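You operate a simulated robot arm through the tools that you are given. There is no shell and no other tool.

You run a simulated two-armed robot. Do the job below in one go: nothing can be reset, and whatever is moved stays where it is left.

JOB
Take the white foam corner from the packing bench and put it on the top of the narrow side table. Then fetch the green flask and set it on the thin screen with the red frame. Then put one of the socket covers from the test bay deck on the clear guard sheet. Then lift the lid of the label printer open. Keep to this order. Set down upright: green flask.

Only the result counts: the job must be done as asked and must still hold three seconds after the hand-in. Knocking over, shifting, dropping, spilling or breaking anything else fails it. A push-on lid holds only when it is set on centred and level and pressed home; a screw cap is set on level and turned clockwise until tight. Flat cloth is picked up by pressing the open fingertips on it (5 to 10 N) and closing them slowly along it; thin cloth reads only 2 to 8 mm in the jaws.

ROBOT AND FRAMES
Two 7-joint arms with two-finger parallel grippers on one trunk, on a base that drives. Base frame: it is fixed to the floor where the robot stands at the start and does not move with it; the origin is under the middle of the robot, x ahead of it, y to its left, z up. Readings come in mm, degrees, newtons and seconds.
The left shoulder is at the start at [50, 209, 1096], the right one opposite. With the tool pointing down near the work surface each hand reaches from about 100 to 780 mm from the robot's upright axis, wherever it stands, measured 20 degrees to its own side. Places, roughly: clear guard sheet (25x16x1 cm) [2500, 1300, 300]; green flask [1750, -1250, 750]; lid of the label printer [-1300, -2500, 1000]; socket cover (4x3x4 cm) [-2200, 3100, 900]; thin screen with the red frame (26x17x2 cm) [2600, 1600, 300]; top of the narrow side table [1100, 1600, 900]; white foam corner from the packing (8x8x5 cm) [600, -3300, 400]. Payload 4.4 kg a hand.
The TCP of each hand is the grasp point between the finger pads, 23 mm short of the fingertips. In the tool frame z runs along the fingers and y along their closing line. Largest opening 94 mm; finger width 38, thickness 10; the body of the gripper, 54 by 96 mm, starts 39 mm behind the TCP.
Orientation is told as [roll, pitch, yaw] about the base's x, y, z axes, in that order, counted from this pose: with the fingers straight down and closing along the base's y, the tool's x points along the base's -x, its y along +y and its z along -z.

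CONTROLS
- The arms move only by the tool apply_moves. It takes "left_series", "right_series" or both (then of equal length, played together; a hand with none holds still); each is a list of rows, each a list of 7 numbers: the gripper command, from -1 (shut) to 1 (fully open), values between in proportion, then the shift along the base's x, y, z in mm, then the turn, a rotation vector about the base's x, y, z in degrees. In form: [[hand, x, y, z, ax, ay, az], ...]. A call has 1 to 20 rows; each row is the pose to reach, as a shift and turn from the pose commanded when the call began. Rows are played at 5 a second. More than 50 mm and 8.6 degrees between two rows, or a gripper value outside its range, and nothing of the call is played. Where a pose cannot be reached the arm comes as near as it can. A force on the tool above 40 N (or 10 N above the force at the start of the call, whichever is more), or a blocked arm, ends the call early, and 0.2 s more pass. Each finger travels about 108 mm/s and halts on what it meets, pressing with about 25 N; the grip force reading is that of the motor and also rises with nothing between the fingers. The clock runs only during rows and for 0.2 s after the last one: add rows that repeat a pose to give the fingers time. It gives the time, the measured TCP pose, the force on the tool (base axes), the opening and the grip force at its end, in the units of the frame above (readings bear some noise), with the torque about the TCP (base axes, N m) and any sound that the robot's microphone picked up.
- Cameras (640 x 400 px; columns grow to the right, rows downward): "scene" is now at [152.2, -6.8, 1257.9]; the picture's right is [-0.07, -1.00, 0.00], its down [-0.66, 0.04, -0.75] and it looks along [0.75, -0.05, -0.66] (base axes); focal length 253 px, centre (320, 200). "left" rides on the left gripper at [86, -16, -75] in its tool frame; the picture's right is [0.18, 0.98, 0.00], its down [-0.58, 0.11, -0.81] and it looks along [-0.79, 0.15, 0.59] (tool axes); focal length 243 px, centre (320, 200). "right" rides on the right gripper at [86, 16, -74] in its tool frame; the picture's right is [-0.18, 0.98, 0.00], its down [-0.58, -0.11, -0.81] and it looks along [-0.79, -0.15, 0.59] (tool axes); focal length 243 px, centre (320, 200). There is no depth. A picture from a camera that has moved, and an enlarged one, comes with that camera's place and axes in the base frame and with its lens.
- camera(camera): a new picture of that camera. The clock stands still meanwhile.
- lift_body(by): slides the trunk up (or, below 0, down) by that many mm; the arms and the scene camera ride with it, the base frame stays. It gives what a move gives, with no picture.
- base_move(legs): drives the robot by 1 to 6 legs, each [ahead, left, turn to the left] in mm, mm and degrees, along the robot's own axes; the way and the turn of a leg run together, so that a leg with both is an arc; at most 1500 mm and 180 degrees a leg. The arms and the cameras ride along, it lands a little off, and it stops where it bumps. It gives what a move gives.
- head_to(pan, tilt): turns the head with the scene camera to pan (to the left, within 80 degrees either way) and tilt (down, from -29 to 69), counted from straight ahead of the robot. It gives what a move gives.
- inspect(camera, box): a new picture of the part [left, top, right, bottom] of that camera's present view, enlarged. The clock stands still meanwhile.
- job_done(): hands the job in; it is judged then, once.

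Nothing tells you exact positions but the pictures and the camera data. Unless the task says otherwise, let go and move clear before handing in.

The tools are called after "Request:" as a command line: name --argument value ..., lists and objects as JSON in quotes. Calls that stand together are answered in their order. apply_moves: Moves the arms, as the interface text tells. Its arguments: {"type":"object","properties":{"left_series":{"type":"array","items":{"type":"array","items":{"type":"number"}}},"right_series":{"type":"array","items":{"type":"array","items":{"type":"number"}}}},"required":[]} The other tools are called the same way: lift_body (by) slides the trunk up or down; base_move (legs) drives the base; head_to (pan, tilt) turns the head that bears the scene camera; camera (camera) takes a picture; inspect (camera, box) takes an enlarged picture of a part of a camera's view; job_done () hands the job in.

At the start:

```text
clock: 0.0
left_eef_pos: [451.9, 239.8, 659.3]
left_orientation: [0.1, 0.0, 0.1]
left_wrist_force: [-0.1, 0.6, 0.2]
left_wrist_torque: [0.0, -0.01, -0.01]
left_gripper_width: 94.0
left_grasp_force: 0.1
right_eef_pos: [410.7, -135.2, 655.2]
right_orientation: [0.0, -0.1, 0.0]
right_wrist_force: [0.7, 1.0, 0.1]
right_wrist_torque: [-0.03, 0.0, 0.0]
right_gripper_width: 94.0
right_grasp_force: 0.0
trunk travel left (down, up): [-175.0, 388.0]
robot x, y, heading: [1.4, 0.2, 0.0]
head pan, tilt: [-3.9, 41.3]
```

scene: 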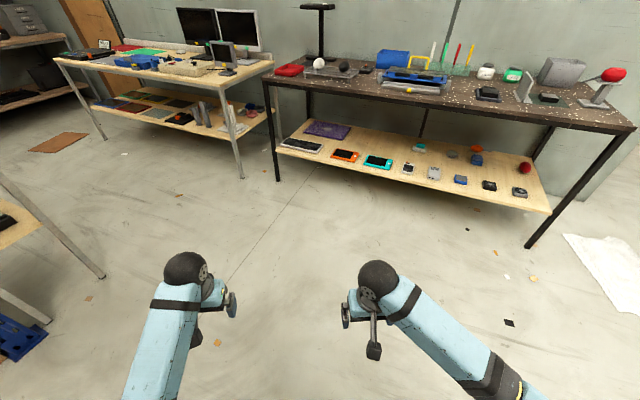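
right: 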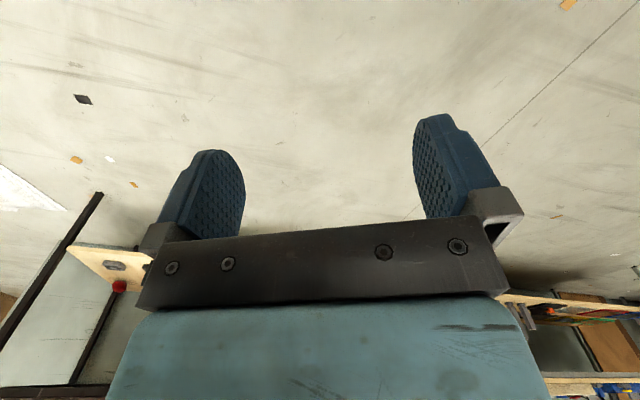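
left: 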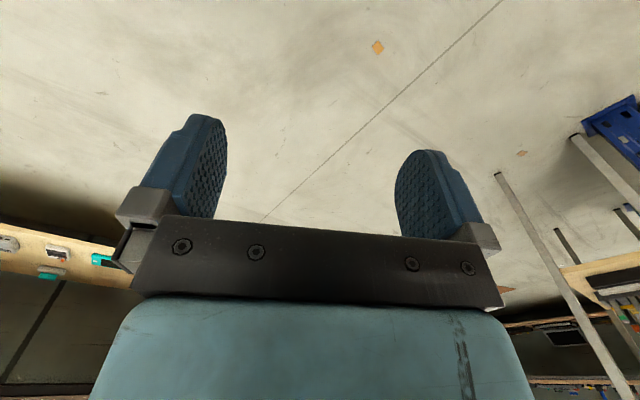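

I see two benches with lower shelves ahead and a further table to the left. First I look around with the head to map the room before driving.

Request:
head_to --pan -75 --tilt 25

Request:
camera --camera "scene"

Request:
head_to --pan 0 --tilt 20

Request:
camera --camera "scene"

Request:
head_to --pan 70 --tilt 25

Request:
camera --camera "scene"

```text
clock: 1.4
left_eef_pos: [452.9, 238.4, 660.1]
left_orientation: [-0.2, 0.1, 0.0]
left_wrist_force: [0.2, 0.4, 0.0]
left_wrist_torque: [0.04, 0.01, -0.01]
left_gripper_width: 94.0
left_grasp_force: 0.0
right_eef_pos: [411.8, -135.5, 654.0]
right_orientation: [0.0, 0.1, 0.1]
right_wrist_force: [0.6, -0.2, 0.1]
right_wrist_torque: [-0.03, -0.01, -0.02]
right_gripper_width: 94.0
right_grasp_force: 0.0
trunk travel left (down, up): [-175.0, 388.0]
robot x, y, heading: [0.4, 1.6, 0.3]
head pan, tilt: [-75.0, 25.0]
```

```text
taken
camera scene: at [92.2, -90.1, 1283.1], right [-0.97, -0.26, 0.0], down [-0.11, 0.41, -0.91], along [0.24, -0.88, -0.42], focal length 253 px, centre (320, 200)
```

scene: 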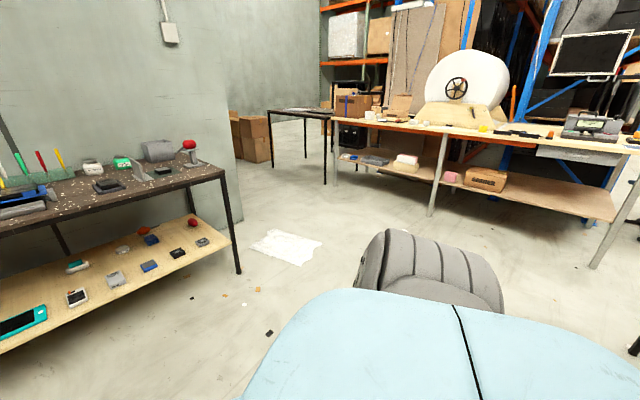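

```text
clock: 2.9
left_eef_pos: [452.3, 238.8, 659.9]
left_orientation: [0.1, 0.1, 0.0]
left_wrist_force: [-0.1, 0.6, -0.4]
left_wrist_torque: [-0.01, 0.01, 0.02]
left_gripper_width: 94.0
left_grasp_force: 0.0
right_eef_pos: [411.1, -134.9, 654.6]
right_orientation: [0.0, 0.1, 0.0]
right_wrist_force: [0.0, -0.4, -0.1]
right_wrist_torque: [0.01, 0.0, 0.01]
right_gripper_width: 93.9
right_grasp_force: 0.1
trunk travel left (down, up): [-175.0, 388.0]
robot x, y, heading: [2.4, 1.4, 0.1]
head pan, tilt: [0.0, 20.0]
```

```text
taken
camera scene: at [161.4, -1.2, 1291.2], right [0.0, -1.0, 0.0], down [-0.34, 0.0, -0.94], along [0.94, 0.0, -0.34], focal length 253 px, centre (320, 200)
```

scene: 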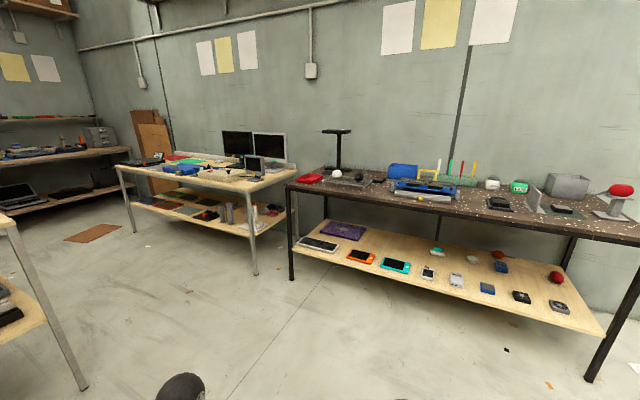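

```text
clock: 4.3
left_eef_pos: [452.3, 237.5, 660.8]
left_orientation: [0.0, 0.0, -0.1]
left_wrist_force: [-1.1, -0.6, -0.3]
left_wrist_torque: [0.0, 0.02, -0.02]
left_gripper_width: 93.9
left_grasp_force: 0.3
right_eef_pos: [411.0, -135.4, 653.8]
right_orientation: [0.1, 0.0, -0.1]
right_wrist_force: [-0.3, 0.9, 0.1]
right_wrist_torque: [0.0, 0.01, 0.01]
right_gripper_width: 94.4
right_grasp_force: 0.0
trunk travel left (down, up): [-175.0, 388.0]
robot x, y, heading: [2.1, 1.8, -0.3]
head pan, tilt: [70.0, 25.0]
```

```text
taken
camera scene: at [99.9, 85.5, 1283.1], right [0.94, -0.34, 0.0], down [-0.14, -0.4, -0.91], along [0.31, 0.85, -0.42], focal length 253 px, centre (320, 200)
```

scene: 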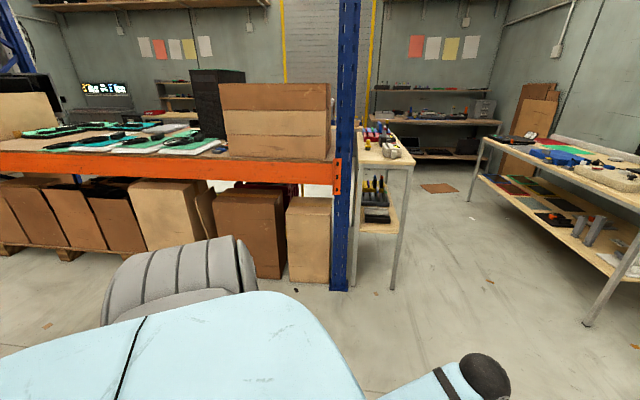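

The packing bench looks to be the long wooden one to the right, and the narrow side table stands to the left ahead. I take closer views of both.

Request:
inspect --camera "scene" --box '[340, 110, 440, 240]'

Request:
inspect --camera "scene" --box '[440, 100, 640, 240]'

Request:
head_to --pan -75 --tilt 25

Request:
inspect --camera "scene" --box '[320, 70, 480, 220]'

Request:
inspect --camera "scene" --box '[460, 70, 640, 240]'

Request:
inspect --camera "scene" --box '[0, 100, 240, 280]'

```text
3.08 times, centred on (390, 175) of scene
camera zoom: at [99.9, 85.5, 1283.1], right [0.94, -0.34, 0.0], down [-0.14, -0.4, -0.91], along [0.31, 0.85, -0.42], focal length 780 px, centre (105, 277)
```

zoom: 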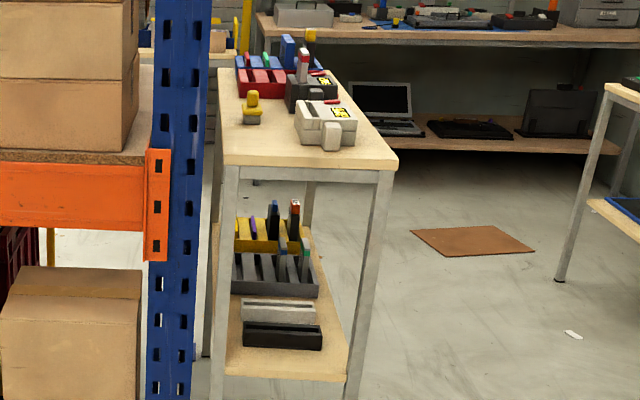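

```text
2.86 times, centred on (540, 170) of scene
camera zoom: at [99.9, 85.5, 1283.1], right [0.94, -0.34, 0.0], down [-0.14, -0.4, -0.91], along [0.31, 0.85, -0.42], focal length 724 px, centre (-309, 286)
```

zoom: 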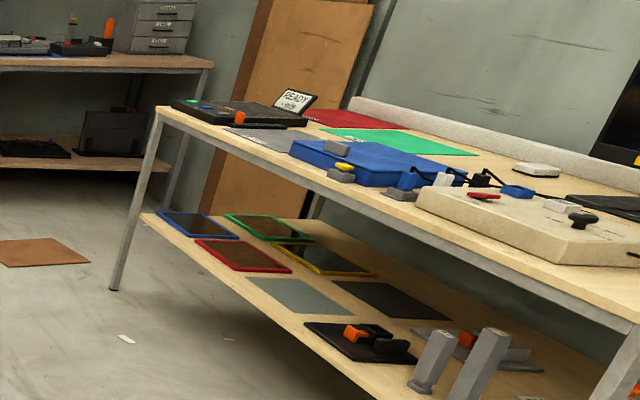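

```text
clock: 6.6
left_eef_pos: [450.7, 238.0, 660.8]
left_orientation: [0.0, 0.0, 0.0]
left_wrist_force: [-0.6, -0.1, -0.3]
left_wrist_torque: [-0.01, -0.04, -0.04]
left_gripper_width: 94.0
left_grasp_force: 0.1
right_eef_pos: [410.4, -135.1, 654.9]
right_orientation: [0.0, 0.0, 0.0]
right_wrist_force: [0.4, 0.4, -0.7]
right_wrist_torque: [-0.04, 0.01, 0.0]
right_gripper_width: 94.0
right_grasp_force: 0.0
trunk travel left (down, up): [-175.0, 388.0]
robot x, y, heading: [-3.5, 0.4, 0.1]
head pan, tilt: [-75.0, 25.0]
```

```text
2.67 times, centred on (400, 145) of scene
camera zoom: at [92.2, -90.1, 1283.1], right [-0.97, -0.26, 0.0], down [-0.11, 0.41, -0.91], along [0.23, -0.88, -0.42], focal length 676 px, centre (107, 347)
```

zoom: 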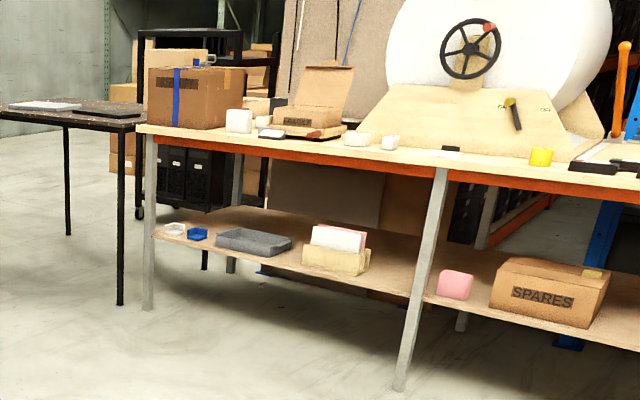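

```text
2.35 times, centred on (550, 155) of scene
camera zoom: at [92.2, -90.1, 1283.1], right [-0.97, -0.26, 0.0], down [-0.11, 0.41, -0.91], along [0.23, -0.88, -0.42], focal length 596 px, centre (-221, 306)
```

zoom: 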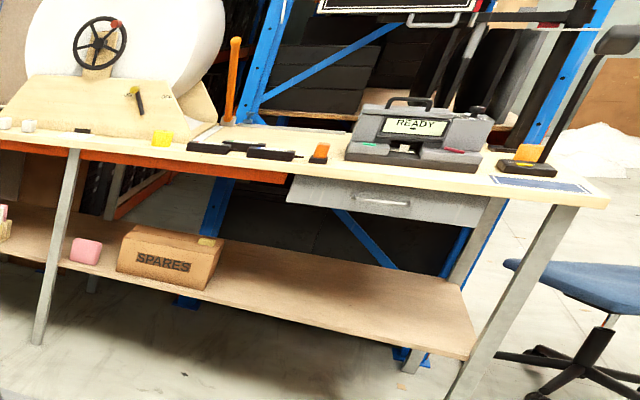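

```text
2.22 times, centred on (120, 190) of scene
camera zoom: at [92.2, -90.1, 1283.1], right [-0.97, -0.26, 0.0], down [-0.11, 0.41, -0.91], along [0.23, -0.88, -0.42], focal length 563 px, centre (764, 222)
```

zoom: 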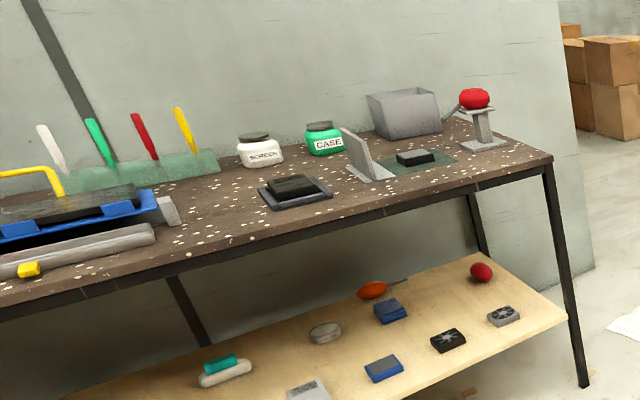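

The foam corner seems to be the small white piece near the left end of the packing bench's lower shelf at about [600, -3400, 400]. I turn right and drive towards that bench, stopping short of it.

Request:
base_move --legs '[[0, 0, -90], [1200, 0, 0], [1000, 500, 0]]'

Request:
head_to --pan 0 --tilt 35

Request:
camera --camera "scene"

```text
clock: 21.5
left_eef_pos: [836.1, -2571.4, 660.6]
left_orientation: [-0.1, 0.0, -88.6]
left_wrist_force: [0.7, -0.2, -0.1]
left_wrist_torque: [-0.01, 0.0, 0.02]
left_gripper_width: 94.0
left_grasp_force: 0.0
right_eef_pos: [462.2, -2540.2, 654.7]
right_orientation: [-0.1, 0.1, -88.6]
right_wrist_force: [-0.5, 0.2, -0.6]
right_wrist_torque: [-0.04, 0.02, 0.03]
right_gripper_width: 93.9
right_grasp_force: 0.1
trunk travel left (down, up): [-175.0, 388.0]
robot x, y, heading: [585.3, -2124.8, -88.3]
head pan, tilt: [-75.0, 25.0]
```

```text
clock: 22.9
left_eef_pos: [838.0, -2570.8, 659.4]
left_orientation: [0.1, 0.0, -88.7]
left_wrist_force: [0.4, 0.4, -0.2]
left_wrist_torque: [0.01, -0.02, 0.0]
left_gripper_width: 94.1
left_grasp_force: 0.0
right_eef_pos: [462.5, -2539.0, 654.8]
right_orientation: [0.1, 0.0, -88.6]
right_wrist_force: [-0.1, 0.0, 1.3]
right_wrist_torque: [-0.01, -0.01, -0.01]
right_gripper_width: 93.9
right_grasp_force: 0.1
trunk travel left (down, up): [-175.0, 388.0]
robot x, y, heading: [588.2, -2126.0, -88.6]
head pan, tilt: [0.0, 35.0]
```

```text
taken
camera scene: at [591.8, -2281.9, 1267.3], right [-1.0, -0.02, 0.0], down [-0.01, 0.57, -0.82], along [0.02, -0.82, -0.57], focal length 253 px, centre (320, 200)
```

scene: 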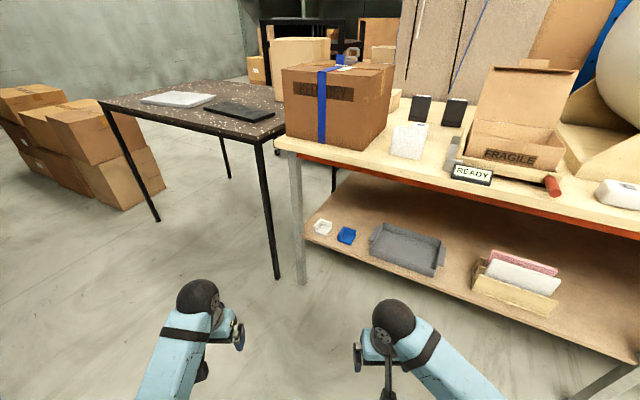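

The packing bench is in front; a white corner and a blue corner lie on its lower shelf near the left leg. I zoom in.

Request:
inspect --camera "scene" --box '[280, 190, 400, 290]'

Request:
inspect --camera "scene" --box '[380, 80, 560, 210]'

```text
4.00 times, centred on (340, 240) of scene
camera zoom: at [591.8, -2281.9, 1267.3], right [-1.0, -0.02, 0.0], down [-0.01, 0.57, -0.82], along [0.02, -0.82, -0.57], focal length 1014 px, centre (240, 40)
```

zoom: 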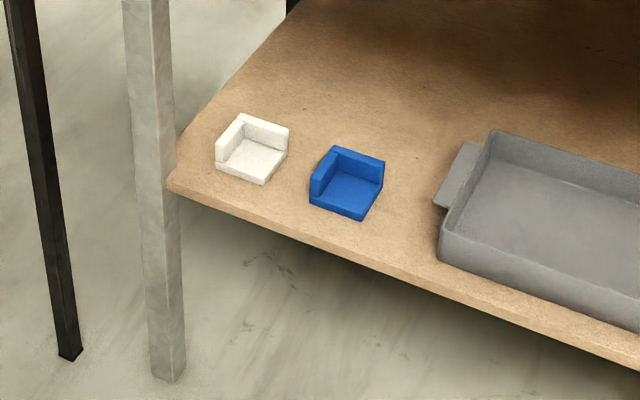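

```text
3.08 times, centred on (470, 145) of scene
camera zoom: at [591.8, -2281.9, 1267.3], right [-1.0, -0.02, 0.0], down [-0.01, 0.57, -0.82], along [0.02, -0.82, -0.57], focal length 780 px, centre (-142, 369)
```

zoom: 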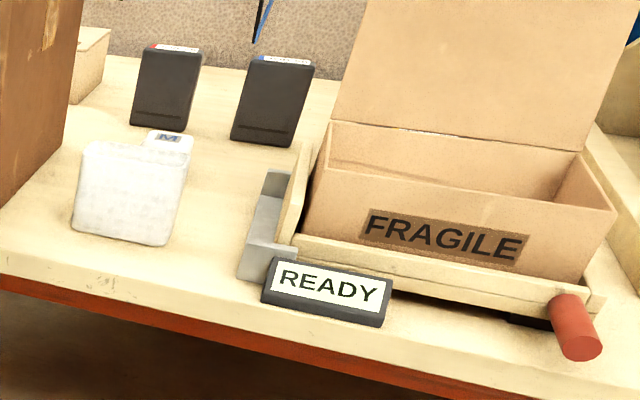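

The white foam corner (low L-shaped walls) lies about 90 mm inside the lower shelf's front edge, near [600, -3230, 400]; the bench is turned so I should face about -116°. I drive closer so the left hand can reach it.

Request:
base_move --legs '[[0, 0, -27], [380, -190, 0]]'

Request:
head_to --pan 20 --tilt 50

Request:
camera --camera "scene"

Request:
camera --camera "left"

```text
clock: 26.9
left_eef_pos: [270.7, -2892.9, 660.2]
left_orientation: [0.1, 0.0, -115.3]
left_wrist_force: [-0.7, -0.2, 0.1]
left_wrist_torque: [0.02, 0.0, 0.0]
left_gripper_width: 94.1
left_grasp_force: 0.1
right_eef_pos: [-50.4, -2697.1, 654.8]
right_orientation: [0.1, -0.1, -115.3]
right_wrist_force: [-0.6, -0.5, 0.8]
right_wrist_torque: [-0.01, 0.0, -0.01]
right_gripper_width: 94.2
right_grasp_force: 0.1
trunk travel left (down, up): [-175.0, 388.0]
robot x, y, heading: [247.7, -2378.8, -115.5]
head pan, tilt: [0.0, 35.0]
```

```text
clock: 27.8
left_eef_pos: [270.1, -2892.7, 659.5]
left_orientation: [0.0, 0.0, -115.3]
left_wrist_force: [0.5, 0.4, 0.7]
left_wrist_torque: [0.04, -0.01, 0.01]
left_gripper_width: 94.0
left_grasp_force: 0.0
right_eef_pos: [-50.0, -2696.4, 655.0]
right_orientation: [-0.1, 0.0, -115.4]
right_wrist_force: [-0.3, -0.3, -0.3]
right_wrist_torque: [0.0, 0.01, -0.01]
right_gripper_width: 94.0
right_grasp_force: 0.1
trunk travel left (down, up): [-175.0, 388.0]
robot x, y, heading: [245.3, -2384.5, -115.4]
head pan, tilt: [20.0, 50.0]
```

```text
taken
camera scene: at [212.0, -2521.3, 1245.7], right [-1.0, 0.09, 0.0], down [0.07, 0.76, -0.64], along [-0.06, -0.64, -0.77], focal length 253 px, centre (320, 200)
```

scene: 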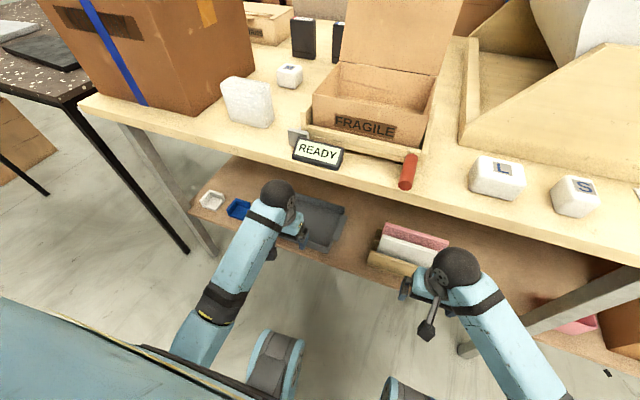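

```text
taken
camera left: at [293.3, -2807.8, 734.7], right [0.97, -0.25, 0.0], down [-0.15, -0.57, 0.81], along [-0.2, -0.78, -0.59], focal length 243 px, centre (320, 200)
```

left: 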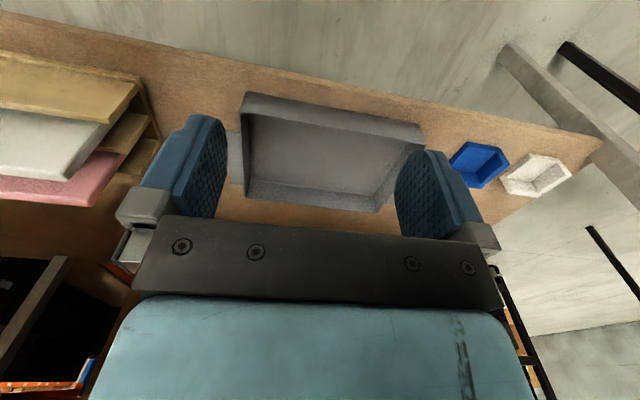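

I triangulate the foam at about [611, -3257, 420], ~91 mm inside the edge. I pull the right hand back a bit for clearance, then slide the base left so that the left hand faces the foam.

Request:
apply_moves --right_series '[[1, 17, 36, 0, 0, 0, 0], [1, 34, 72, 0, 0, 0, 0], [1, 51, 108, 0, 0, 0, 0]]'

Request:
base_move --legs '[[60, 400, 0]]'

Request:
head_to --pan 25 --tilt 50

Request:
camera --camera "scene"

Request:
camera --camera "left"

```text
clock: 28.6
left_eef_pos: [269.9, -2893.1, 660.6]
left_orientation: [0.0, 0.0, -115.2]
left_wrist_force: [0.2, 0.1, 0.0]
left_wrist_torque: [0.01, 0.01, -0.05]
left_gripper_width: 94.0
left_grasp_force: 0.1
right_eef_pos: [-0.8, -2586.0, 655.2]
right_orientation: [0.1, 0.0, -115.3]
right_wrist_force: [0.3, -0.1, -0.2]
right_wrist_torque: [-0.02, 0.01, 0.02]
right_gripper_width: 94.0
right_grasp_force: 0.2
trunk travel left (down, up): [-175.0, 388.0]
robot x, y, heading: [251.1, -2383.0, -115.2]
head pan, tilt: [20.0, 50.0]
```

```text
clock: 32.8
left_eef_pos: [601.9, -3114.5, 660.5]
left_orientation: [-0.3, -0.2, -116.1]
left_wrist_force: [0.2, -0.5, -1.3]
left_wrist_torque: [0.01, -0.03, -0.01]
left_gripper_width: 94.3
left_grasp_force: 0.0
right_eef_pos: [335.8, -2808.9, 655.9]
right_orientation: [-0.1, -0.1, -115.6]
right_wrist_force: [0.0, 0.6, 0.6]
right_wrist_torque: [-0.02, 0.01, -0.01]
right_gripper_width: 94.1
right_grasp_force: 0.0
trunk travel left (down, up): [-175.0, 388.0]
robot x, y, heading: [585.4, -2606.7, -115.8]
head pan, tilt: [20.0, 50.0]
stopped in leg 1: the robot was blocked; the commanded pose is now the measured one
```

```text
clock: 33.4
left_eef_pos: [602.0, -3112.4, 661.3]
left_orientation: [0.0, -0.1, -116.1]
left_wrist_force: [-0.2, -0.5, 0.4]
left_wrist_torque: [-0.04, 0.02, 0.03]
left_gripper_width: 93.9
left_grasp_force: 0.0
right_eef_pos: [335.4, -2809.0, 656.6]
right_orientation: [0.0, -0.2, -115.7]
right_wrist_force: [0.3, -1.3, -0.5]
right_wrist_torque: [-0.02, 0.0, -0.02]
right_gripper_width: 93.9
right_grasp_force: 0.1
trunk travel left (down, up): [-175.0, 388.0]
robot x, y, heading: [582.5, -2607.7, -115.9]
head pan, tilt: [25.0, 50.0]
```

```text
taken
camera scene: at [556.3, -2742.5, 1246.1], right [-1.0, 0.01, 0.0], down [0.01, 0.76, -0.65], along [-0.01, -0.65, -0.76], focal length 253 px, centre (320, 200)
```

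scene: 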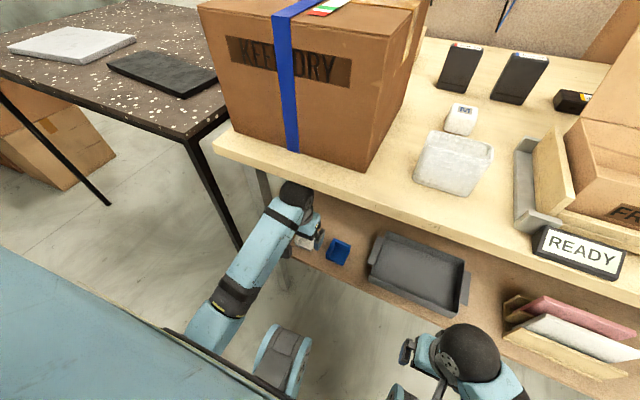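

```text
taken
camera left: at [626.9, -3027.2, 735.9], right [0.96, -0.27, 0.0], down [-0.16, -0.57, 0.81], along [-0.22, -0.78, -0.59], focal length 243 px, centre (320, 200)
```

left: 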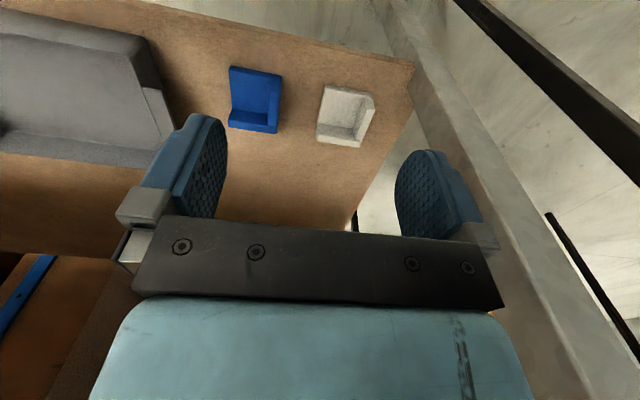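

The base stopped against something — probably the left wrist touching the table-top edge. I pull the left hand back towards the robot, then look closely at the foam.

Request:
apply_moves --left_series '[[1, 17, 36, 0, 0, 0, 0], [1, 34, 72, 0, 0, 0, 0]]'

Request:
inspect --camera "left" --box '[220, 40, 440, 180]'

Request:
camera --camera "scene"

```text
clock: 34.0
left_eef_pos: [637.6, -3042.3, 661.5]
left_orientation: [-0.2, 0.1, -116.1]
left_wrist_force: [0.1, 0.6, -1.2]
left_wrist_torque: [0.0, 0.01, -0.02]
left_gripper_width: 93.8
left_grasp_force: 0.0
right_eef_pos: [336.1, -2810.8, 654.6]
right_orientation: [0.0, -0.1, -115.6]
right_wrist_force: [-0.3, 0.4, 0.4]
right_wrist_torque: [0.0, -0.01, -0.01]
right_gripper_width: 94.1
right_grasp_force: 0.1
trunk travel left (down, up): [-175.0, 388.0]
robot x, y, heading: [585.7, -2605.9, -115.4]
head pan, tilt: [25.0, 50.0]
```

```text
2.86 times, centred on (330, 110) of left
camera zoom: at [661.4, -2956.5, 735.1], right [0.96, -0.27, 0.0], down [-0.16, -0.57, 0.81], along [-0.22, -0.78, -0.59], focal length 693 px, centre (291, 457)
```

zoom: 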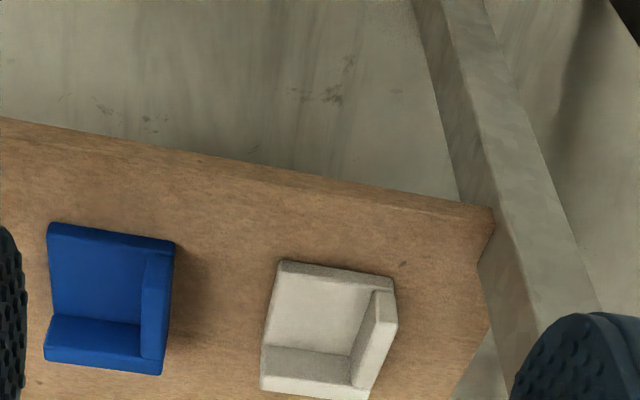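

```text
taken
camera scene: at [555.6, -2746.0, 1245.6], right [-1.0, 0.01, 0.0], down [0.01, 0.77, -0.64], along [-0.01, -0.64, -0.77], focal length 253 px, centre (320, 200)
```

scene: 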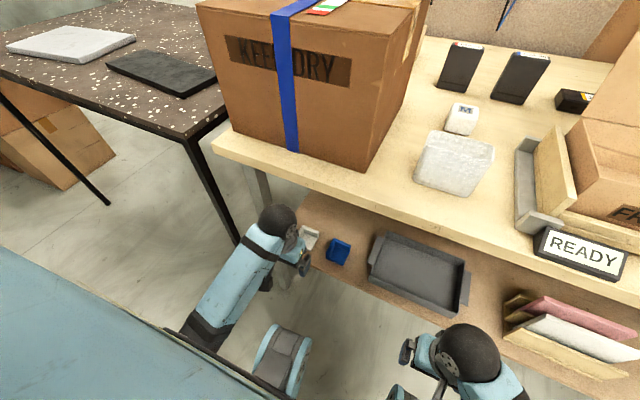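

I zoom tightly on the white corner to get its turn and walls.

Request:
inspect --camera "left" --box '[300, 120, 364, 184]'

Request:
inspect --camera "scene" --box '[270, 200, 370, 270]'

```text
6.25 times, centred on (332, 152) of left
camera zoom: at [661.4, -2956.5, 735.1], right [0.96, -0.27, 0.0], down [-0.16, -0.57, 0.81], along [-0.22, -0.78, -0.59], focal length 1516 px, centre (245, 500)
```

zoom: 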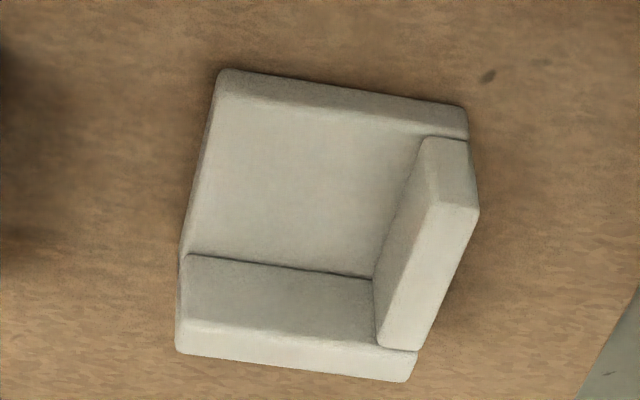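

```text
5.71 times, centred on (320, 235) of scene
camera zoom: at [555.6, -2746.0, 1245.6], right [-1.0, 0.01, 0.0], down [0.01, 0.77, -0.64], along [-0.01, -0.64, -0.77], focal length 1448 px, centre (320, 0)
```

zoom: 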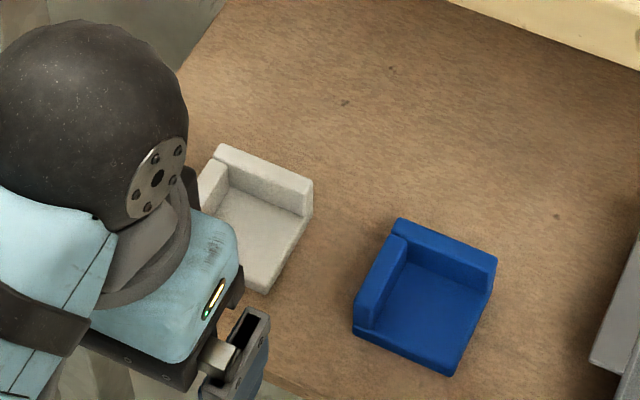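

The foam's front edge is parallel to my tool's closing line, about 70 mm wide, 45 mm high, floor thickness ~10 mm. I lower the trunk, tilt the left tool 45° forward, and stage it in front of the foam.

Request:
lift_body --by -120

Request:
apply_moves --left_series '[[1, 0, 0, 0, -6.7, 3.3, 0], [1, 0, 0, 0, -13.4, 6.6, 0], [1, 0, 0, 0, -20.2, 9.9, 0], [1, 0, -33, 0, -26.9, 13.2, 0], [1, 0, -66, 0, -33.6, 16.5, 0], [1, 0, -99, 0, -40.4, 19.8, 0], [1, 1.4, -131, 0, -40.4, 19.8, 0]]'

Request:
camera --camera "left"

Request:
camera --camera "scene"

```text
clock: 34.8
left_eef_pos: [635.9, -3041.4, 608.0]
left_orientation: [-0.3, 0.1, -116.1]
left_wrist_force: [-0.7, 0.6, -0.3]
left_wrist_torque: [0.0, 0.0, -0.03]
left_gripper_width: 93.9
left_grasp_force: 0.1
right_eef_pos: [337.1, -2810.9, 610.3]
right_orientation: [0.4, -0.2, -115.5]
right_wrist_force: [-1.8, -3.5, 10.5]
right_wrist_torque: [1.2, -0.7, -0.02]
right_gripper_width: 94.2
right_grasp_force: 0.0
trunk travel left (down, up): [-124.0, 439.0]
robot x, y, heading: [582.9, -2608.8, -115.8]
head pan, tilt: [25.0, 50.0]
stopped: the force on the tool passed its limit at 73 N (the readings are from after the stop); the commanded pose is now the measured one
```

```text
clock: 35.7
left_eef_pos: [634.3, -3049.5, 613.8]
left_orientation: [-0.7, -25.4, -116.0]
left_wrist_force: [2.3, 4.3, 24.4]
left_wrist_torque: [2.91, -1.11, -0.16]
left_gripper_width: 94.1
left_grasp_force: 0.1
right_eef_pos: [336.2, -2811.5, 609.4]
right_orientation: [0.2, -0.2, -115.5]
right_wrist_force: [-0.9, -1.0, 5.3]
right_wrist_torque: [0.51, -0.41, 0.05]
right_gripper_width: 93.8
right_grasp_force: 0.1
trunk travel left (down, up): [-124.0, 439.0]
robot x, y, heading: [584.6, -2607.9, -115.7]
head pan, tilt: [25.0, 50.0]
stopped in row 4 (left hand): the force on the tool passed its limit at 71 N (the readings are from after the stop); the commanded pose is now the measured one
```

```text
taken
camera left: at [670.3, -2944.4, 645.4], right [0.95, -0.28, -0.09], down [0.03, -0.21, 0.98], along [-0.3, -0.93, -0.2], focal length 243 px, centre (320, 200)
```

left: 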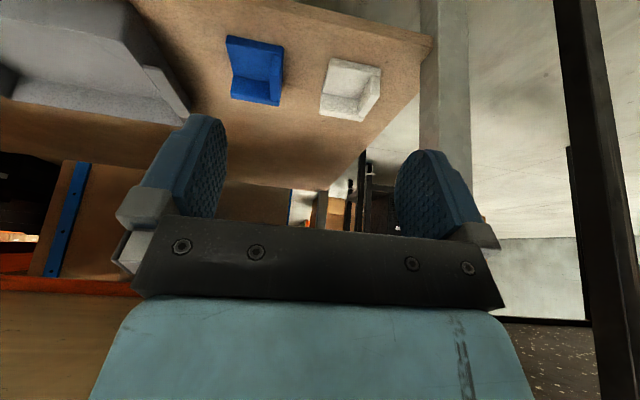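

```text
taken
camera scene: at [555.6, -2745.3, 1195.5], right [-1.0, 0.01, 0.0], down [0.01, 0.77, -0.64], along [-0.01, -0.64, -0.77], focal length 253 px, centre (320, 200)
```

scene: 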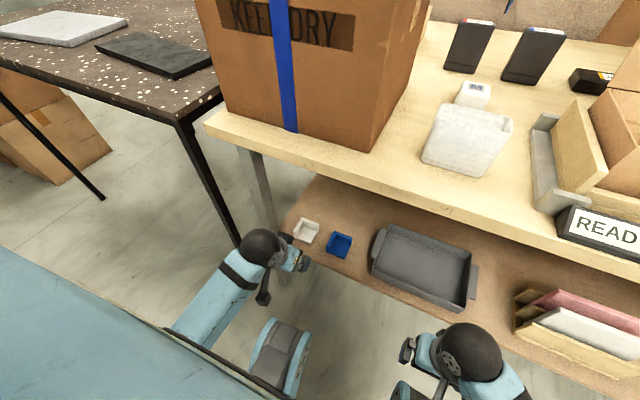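

Lowering pushed the right hand onto the robot's own base, and tilting touched the left hand's camera on it too. I look down at my own base to see its shape.

Request:
head_to --pan 10 --tilt 69

Request:
camera --camera "scene"

Request:
camera --camera "right"

```text
clock: 36.5
left_eef_pos: [634.5, -3049.6, 613.9]
left_orientation: [-0.5, -25.5, -116.1]
left_wrist_force: [2.3, 1.5, 42.3]
left_wrist_torque: [5.25, -2.05, -0.19]
left_gripper_width: 93.9
left_grasp_force: 0.1
right_eef_pos: [336.2, -2810.8, 609.2]
right_orientation: [0.3, -0.3, -115.5]
right_wrist_force: [-3.7, -4.6, 9.5]
right_wrist_torque: [1.33, -0.77, 0.03]
right_gripper_width: 93.9
right_grasp_force: 0.0
trunk travel left (down, up): [-124.0, 439.0]
robot x, y, heading: [585.5, -2608.4, -115.6]
head pan, tilt: [10.0, 68.8]
```

```text
taken
camera scene: at [540.8, -2721.0, 1173.6], right [-0.96, 0.27, 0.0], down [0.25, 0.9, -0.36], along [-0.1, -0.35, -0.93], focal length 253 px, centre (320, 200)
```

scene: 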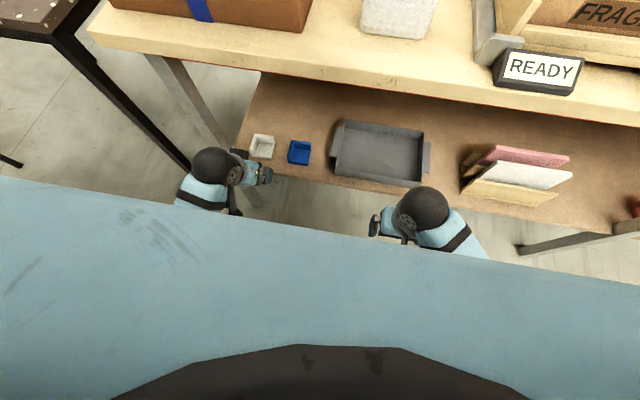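

```text
taken
camera right: at [388.2, -2739.5, 682.7], right [0.81, -0.59, 0.01], down [-0.35, -0.47, 0.81], along [-0.47, -0.66, -0.59], focal length 243 px, centre (320, 200)
```

right: 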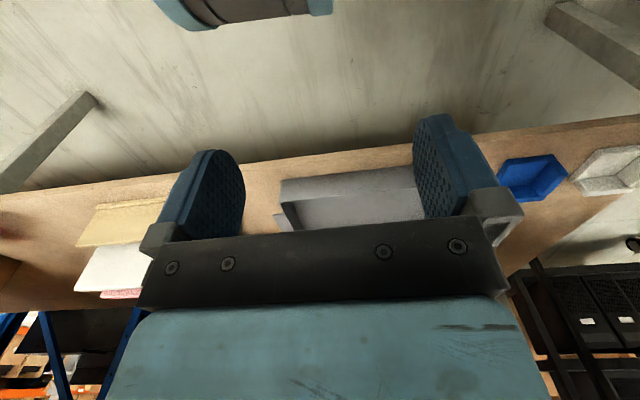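

The hand cameras stick out backwards and touched my own base hull, so low poses need the hands well forward. I bring both hands forward/up off the contact, then take the left hand down in front of the shelf.

Request:
apply_moves --left_series '[[1, -8.7, -18, 25, -2, 1, 0], [1, -26, -54, 25, -4, 2, 0], [1, -9.5, -88.7, 0, -4, 2, 0], [1, 14.9, -100.4, -40, -4, 2, 0], [1, 14.9, -100.4, -80, -4, 2, 0], [1, 14.9, -100.4, -110, -4, 2, 0], [1, 14.9, -100.4, -135, -4, 2, 0]]' --right_series '[[1, 0, 0, 20, 0, 0, 0], [1, -15, -33, 30, 0, 0, 0], [1, -30, -66, 30, 0, 0, 0], [1, -45, -97, 30, 0, 0, 0], [1, -45, -97, 30, 0, 0, 0], [1, -45, -97, 30, 0, 0, 0], [1, -45, -97, 30, 0, 0, 0]]'

Request:
camera --camera "left"

Request:
head_to --pan 25 --tilt 55

Request:
camera --camera "scene"

```text
clock: 38.1
left_eef_pos: [650.6, -3151.9, 478.3]
left_orientation: [-0.8, -29.6, -115.8]
left_wrist_force: [0.3, -0.7, -0.5]
left_wrist_torque: [-0.01, 0.01, 0.0]
left_gripper_width: 94.1
left_grasp_force: 0.0
right_eef_pos: [290.3, -2904.9, 637.1]
right_orientation: [0.3, -0.2, -115.5]
right_wrist_force: [-0.9, 0.0, 0.4]
right_wrist_torque: [-0.03, -0.02, 0.01]
right_gripper_width: 94.1
right_grasp_force: 0.0
trunk travel left (down, up): [-124.0, 439.0]
robot x, y, heading: [585.8, -2608.7, -115.6]
head pan, tilt: [10.0, 68.8]
```

```text
taken
camera left: at [687.2, -3044.6, 499.4], right [0.95, -0.29, -0.1], down [0.06, -0.15, 0.99], along [-0.3, -0.95, -0.12], focal length 243 px, centre (320, 200)
```

left: 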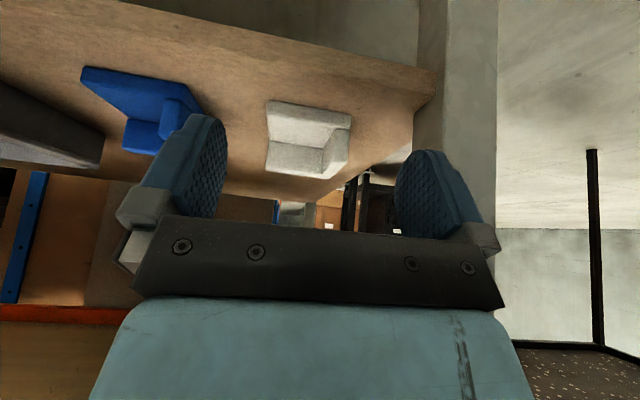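

```text
clock: 38.9
left_eef_pos: [650.8, -3152.3, 478.3]
left_orientation: [-0.8, -29.7, -115.9]
left_wrist_force: [0.5, 0.7, 0.2]
left_wrist_torque: [0.02, 0.02, 0.0]
left_gripper_width: 93.9
left_grasp_force: 0.1
right_eef_pos: [290.6, -2904.8, 637.4]
right_orientation: [0.2, -0.2, -115.5]
right_wrist_force: [0.5, 0.2, 0.3]
right_wrist_torque: [-0.01, 0.0, -0.01]
right_gripper_width: 94.2
right_grasp_force: 0.1
trunk travel left (down, up): [-124.0, 439.0]
robot x, y, heading: [583.4, -2610.2, -115.4]
head pan, tilt: [25.0, 55.0]
```

```text
taken
camera scene: at [555.6, -2741.1, 1188.4], right [-1.0, 0.01, 0.0], down [0.01, 0.82, -0.57], along [-0.01, -0.57, -0.82], focal length 253 px, centre (320, 200)
```

scene: 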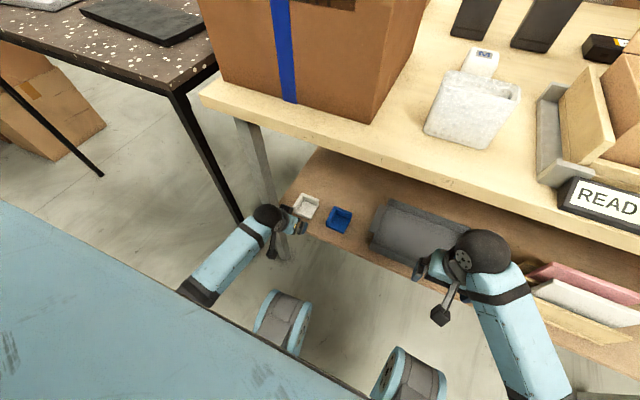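

The hand hangs at the shelf edge with the foam ahead, slightly to one side. I zoom in to refine the lateral line and the shelf height.

Request:
inspect --camera "left" --box '[200, 60, 460, 220]'

```text
2.46 times, centred on (330, 140) of left
camera zoom: at [687.0, -3044.6, 500.0], right [0.95, -0.29, -0.1], down [0.06, -0.15, 0.99], along [-0.3, -0.95, -0.12], focal length 597 px, centre (295, 348)
```

zoom: 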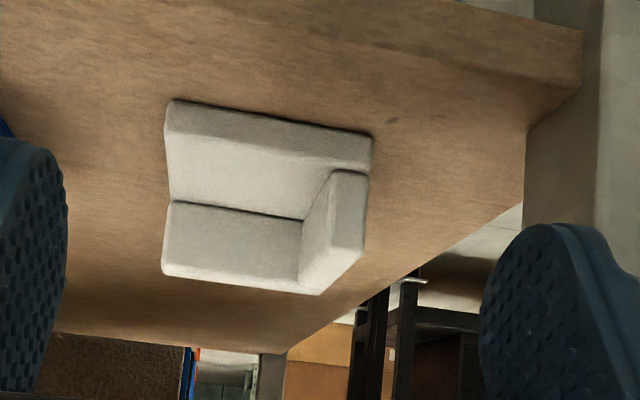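

The foam is centred on the hand's line, ~85 mm ahead; shelf height ≈397 mm. I go down to z≈438 and slide straight in with fingers either side of it.

Request:
apply_moves --left_series '[[1, 0, 0, -20, 0, 0, 0], [1, 0, 0, -38, 0, 0, 0], [1, -10, -17.4, -40, 0, 0, 0], [1, -27.5, -53.4, -40, 0, 0, 0], [1, -38, -76, -40, 0, 0, 0], [1, -38, -76, -40, 0, 0, 0]]'

Request:
camera --camera "left"

```text
clock: 40.3
left_eef_pos: [612.8, -3228.0, 435.9]
left_orientation: [-0.8, -29.8, -115.8]
left_wrist_force: [-1.1, 0.0, 0.2]
left_wrist_torque: [0.0, 0.02, 0.0]
left_gripper_width: 94.1
left_grasp_force: 0.0
right_eef_pos: [288.9, -2903.9, 638.7]
right_orientation: [0.3, -0.3, -115.6]
right_wrist_force: [0.5, -0.4, -0.2]
right_wrist_torque: [0.0, -0.05, 0.01]
right_gripper_width: 93.9
right_grasp_force: 0.0
trunk travel left (down, up): [-124.0, 439.0]
robot x, y, heading: [585.7, -2607.5, -115.7]
head pan, tilt: [25.0, 55.0]
```

```text
taken
camera left: at [648.3, -3120.0, 458.9], right [0.95, -0.29, -0.1], down [0.06, -0.15, 0.99], along [-0.3, -0.95, -0.12], focal length 243 px, centre (320, 200)
```

left: 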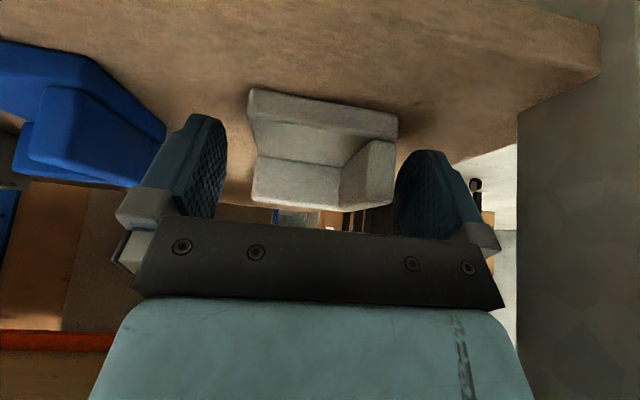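

The foam sits between the fingers, a few mm towards the left-hand side. I correct 3.5 mm and slide 50 mm further, then close.

Request:
apply_moves --left_series '[[1, 3.1, -1.5, 0, 0, 0, 0], [1, -5.6, -19.5, 0, 0, 0, 0], [1, -18.8, -46.5, 0, 0, 0, 0], [1, -18.8, -46.5, 0, 0, 0, 0], [0.4, -18.8, -46.5, 0, 0, 0, 0], [0, -18.8, -46.5, 0, 0, 0, 0], [-1, -18.8, -46.5, 0, 0, 0, 0], [-1, -18.8, -46.5, 0, 0, 0, 0], [-1, -18.8, -46.5, 0, 0, 0, 0]]'

Request:
camera --camera "left"

```text
clock: 42.3
left_eef_pos: [593.3, -3273.7, 436.6]
left_orientation: [-0.7, -29.6, -115.9]
left_wrist_force: [-0.4, 0.1, 0.1]
left_wrist_torque: [-0.02, -0.03, -0.01]
left_gripper_width: 69.3
left_grasp_force: 25.0
right_eef_pos: [290.6, -2903.6, 637.7]
right_orientation: [0.3, -0.1, -115.4]
right_wrist_force: [0.0, 0.2, 0.8]
right_wrist_torque: [0.0, 0.03, -0.05]
right_gripper_width: 93.9
right_grasp_force: 0.1
trunk travel left (down, up): [-124.0, 439.0]
robot x, y, heading: [588.1, -2607.0, -115.7]
head pan, tilt: [25.0, 55.0]
```

```text
taken
camera left: at [629.9, -3165.2, 458.8], right [0.95, -0.29, -0.1], down [0.06, -0.15, 0.99], along [-0.3, -0.95, -0.12], focal length 243 px, centre (320, 200)
```

left: 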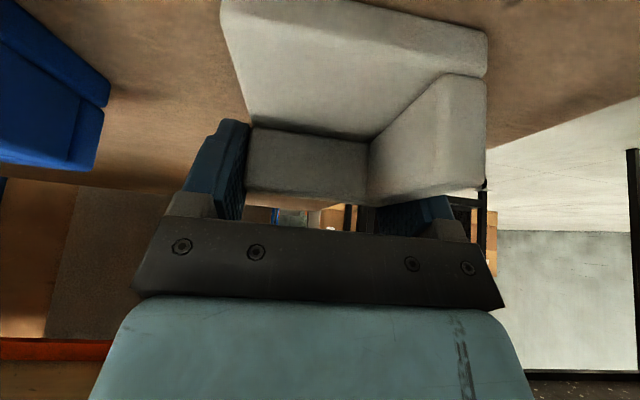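

Foam gripped (69 mm, 25 N). I lift it 50 mm and back the base straight out.

Request:
apply_moves --left_series '[[-1, 0, 0, 15, 0, 0, 0], [-1, 0, 0, 35, 0, 0, 0], [-1, 0, 0, 55, 0, 0, 0], [-1, 0, 0, 55, 0, 0, 0]]'

Request:
base_move --legs '[[-450, 0, 0]]'

Request:
camera --camera "left"

Request:
camera --camera "scene"

```text
clock: 43.3
left_eef_pos: [595.1, -3273.0, 492.9]
left_orientation: [-0.7, -29.6, -115.9]
left_wrist_force: [0.6, 0.2, -0.4]
left_wrist_torque: [-0.01, 0.02, -0.04]
left_gripper_width: 69.3
left_grasp_force: 25.3
right_eef_pos: [289.6, -2903.9, 638.7]
right_orientation: [0.3, -0.1, -115.4]
right_wrist_force: [-0.2, 0.2, 0.4]
right_wrist_torque: [-0.03, -0.03, 0.02]
right_gripper_width: 94.2
right_grasp_force: 0.0
trunk travel left (down, up): [-124.0, 439.0]
robot x, y, heading: [582.7, -2602.6, -115.6]
head pan, tilt: [25.0, 55.0]
```

```text
clock: 46.0
left_eef_pos: [787.3, -2869.7, 492.4]
left_orientation: [-0.7, -29.6, -115.9]
left_wrist_force: [0.7, 0.6, 0.0]
left_wrist_torque: [0.0, 0.02, 0.01]
left_gripper_width: 69.3
left_grasp_force: 25.1
right_eef_pos: [483.8, -2500.7, 638.5]
right_orientation: [0.2, -0.2, -115.6]
right_wrist_force: [0.0, 0.1, -0.2]
right_wrist_torque: [0.02, 0.01, -0.02]
right_gripper_width: 94.0
right_grasp_force: 0.1
trunk travel left (down, up): [-124.0, 439.0]
robot x, y, heading: [774.4, -2205.3, -115.6]
head pan, tilt: [25.0, 55.0]
```

```text
taken
camera left: at [824.0, -2762.4, 514.9], right [0.95, -0.29, -0.1], down [0.06, -0.15, 0.99], along [-0.3, -0.95, -0.12], focal length 243 px, centre (320, 200)
```

left: 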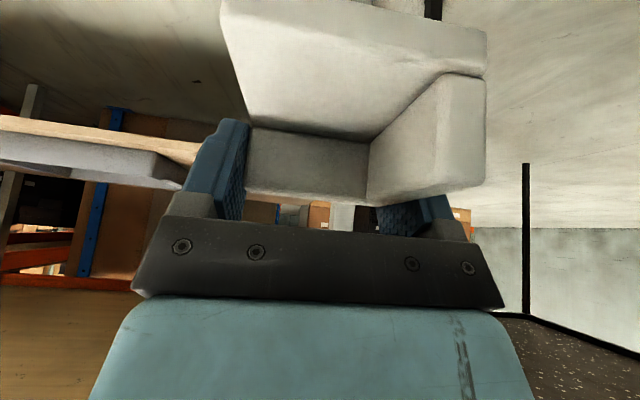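

```text
taken
camera scene: at [748.8, -2338.2, 1188.5], right [-1.0, 0.01, 0.0], down [0.01, 0.82, -0.57], along [-0.01, -0.57, -0.82], focal length 253 px, centre (320, 200)
```

scene: 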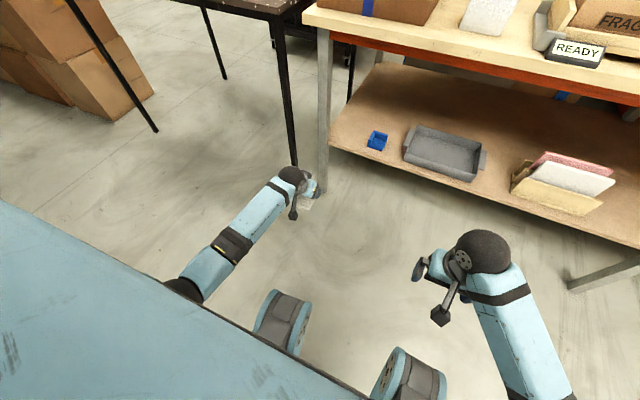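

The foam is held and clear. I raise the trunk and drive back to the start area and on towards the narrow side table, keeping away from the benches.

Request:
lift_body --by 300

Request:
base_move --legs '[[20, -516, 0], [0, 0, 178], [739, 420, 0], [739, 420, 0], [640, -60, 0]]'

Request:
head_to --pan 10 --tilt 35

Request:
camera --camera "scene"

```text
clock: 49.0
left_eef_pos: [787.0, -2870.6, 791.9]
left_orientation: [-0.7, -29.7, -115.9]
left_wrist_force: [-0.5, -0.6, 0.1]
left_wrist_torque: [0.02, -0.02, -0.01]
left_gripper_width: 69.0
left_grasp_force: 25.1
right_eef_pos: [482.8, -2502.0, 938.7]
right_orientation: [0.3, -0.2, -115.5]
right_wrist_force: [0.7, -0.9, 0.1]
right_wrist_torque: [0.02, 0.0, -0.02]
right_gripper_width: 94.2
right_grasp_force: 0.1
trunk travel left (down, up): [-424.0, 139.0]
robot x, y, heading: [779.2, -2200.3, -115.6]
head pan, tilt: [25.0, 55.0]
```

```text
clock: 72.7
left_eef_pos: [476.6, 898.9, 792.0]
left_orientation: [-0.7, -29.7, 64.1]
left_wrist_force: [0.8, 0.1, 0.3]
left_wrist_torque: [-0.01, 0.03, 0.01]
left_gripper_width: 69.6
left_grasp_force: 25.4
right_eef_pos: [781.5, 529.9, 938.3]
right_orientation: [0.3, -0.1, 64.5]
right_wrist_force: [-0.3, -0.7, 0.3]
right_wrist_torque: [0.01, 0.01, -0.02]
right_gripper_width: 94.1
right_grasp_force: 0.1
trunk travel left (down, up): [-424.0, 139.0]
robot x, y, heading: [487.7, 235.3, 64.3]
head pan, tilt: [25.0, 55.0]
```

```text
clock: 73.5
left_eef_pos: [476.4, 899.0, 791.9]
left_orientation: [-0.7, -29.6, 64.1]
left_wrist_force: [0.4, 0.2, 0.1]
left_wrist_torque: [-0.01, -0.02, -0.01]
left_gripper_width: 69.2
left_grasp_force: 24.7
right_eef_pos: [781.0, 529.6, 938.8]
right_orientation: [0.3, -0.1, 64.5]
right_wrist_force: [0.4, 0.6, -0.4]
right_wrist_torque: [-0.01, 0.0, -0.01]
right_gripper_width: 93.9
right_grasp_force: 0.0
trunk travel left (down, up): [-424.0, 139.0]
robot x, y, heading: [485.4, 233.2, 64.4]
head pan, tilt: [10.0, 35.0]
```

```text
taken
camera scene: at [540.7, 376.8, 1516.6], right [0.96, -0.27, 0.0], down [-0.15, -0.55, -0.82], along [0.22, 0.79, -0.57], focal length 253 px, centre (320, 200)
```

scene: 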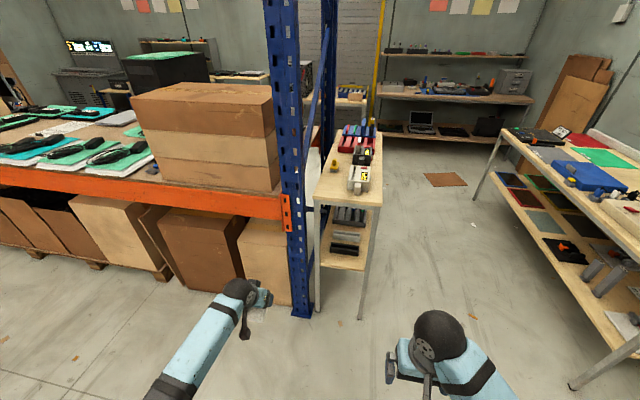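

Request:
inspect --camera "scene" --box '[300, 110, 400, 220]'

```text
3.64 times, centred on (350, 165) of scene
camera zoom: at [540.7, 376.8, 1516.6], right [0.96, -0.27, 0.0], down [-0.15, -0.55, -0.82], along [0.22, 0.79, -0.57], focal length 922 px, centre (211, 327)
```

zoom: 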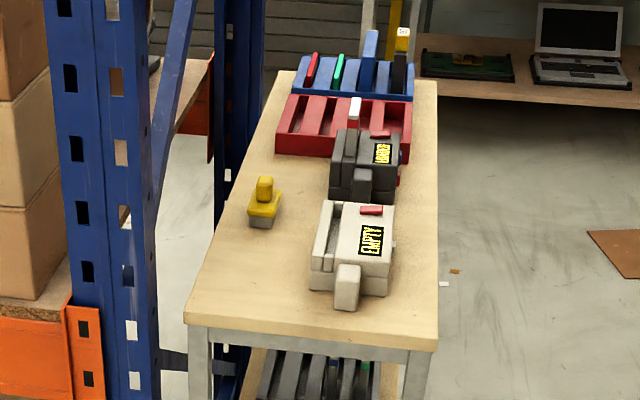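

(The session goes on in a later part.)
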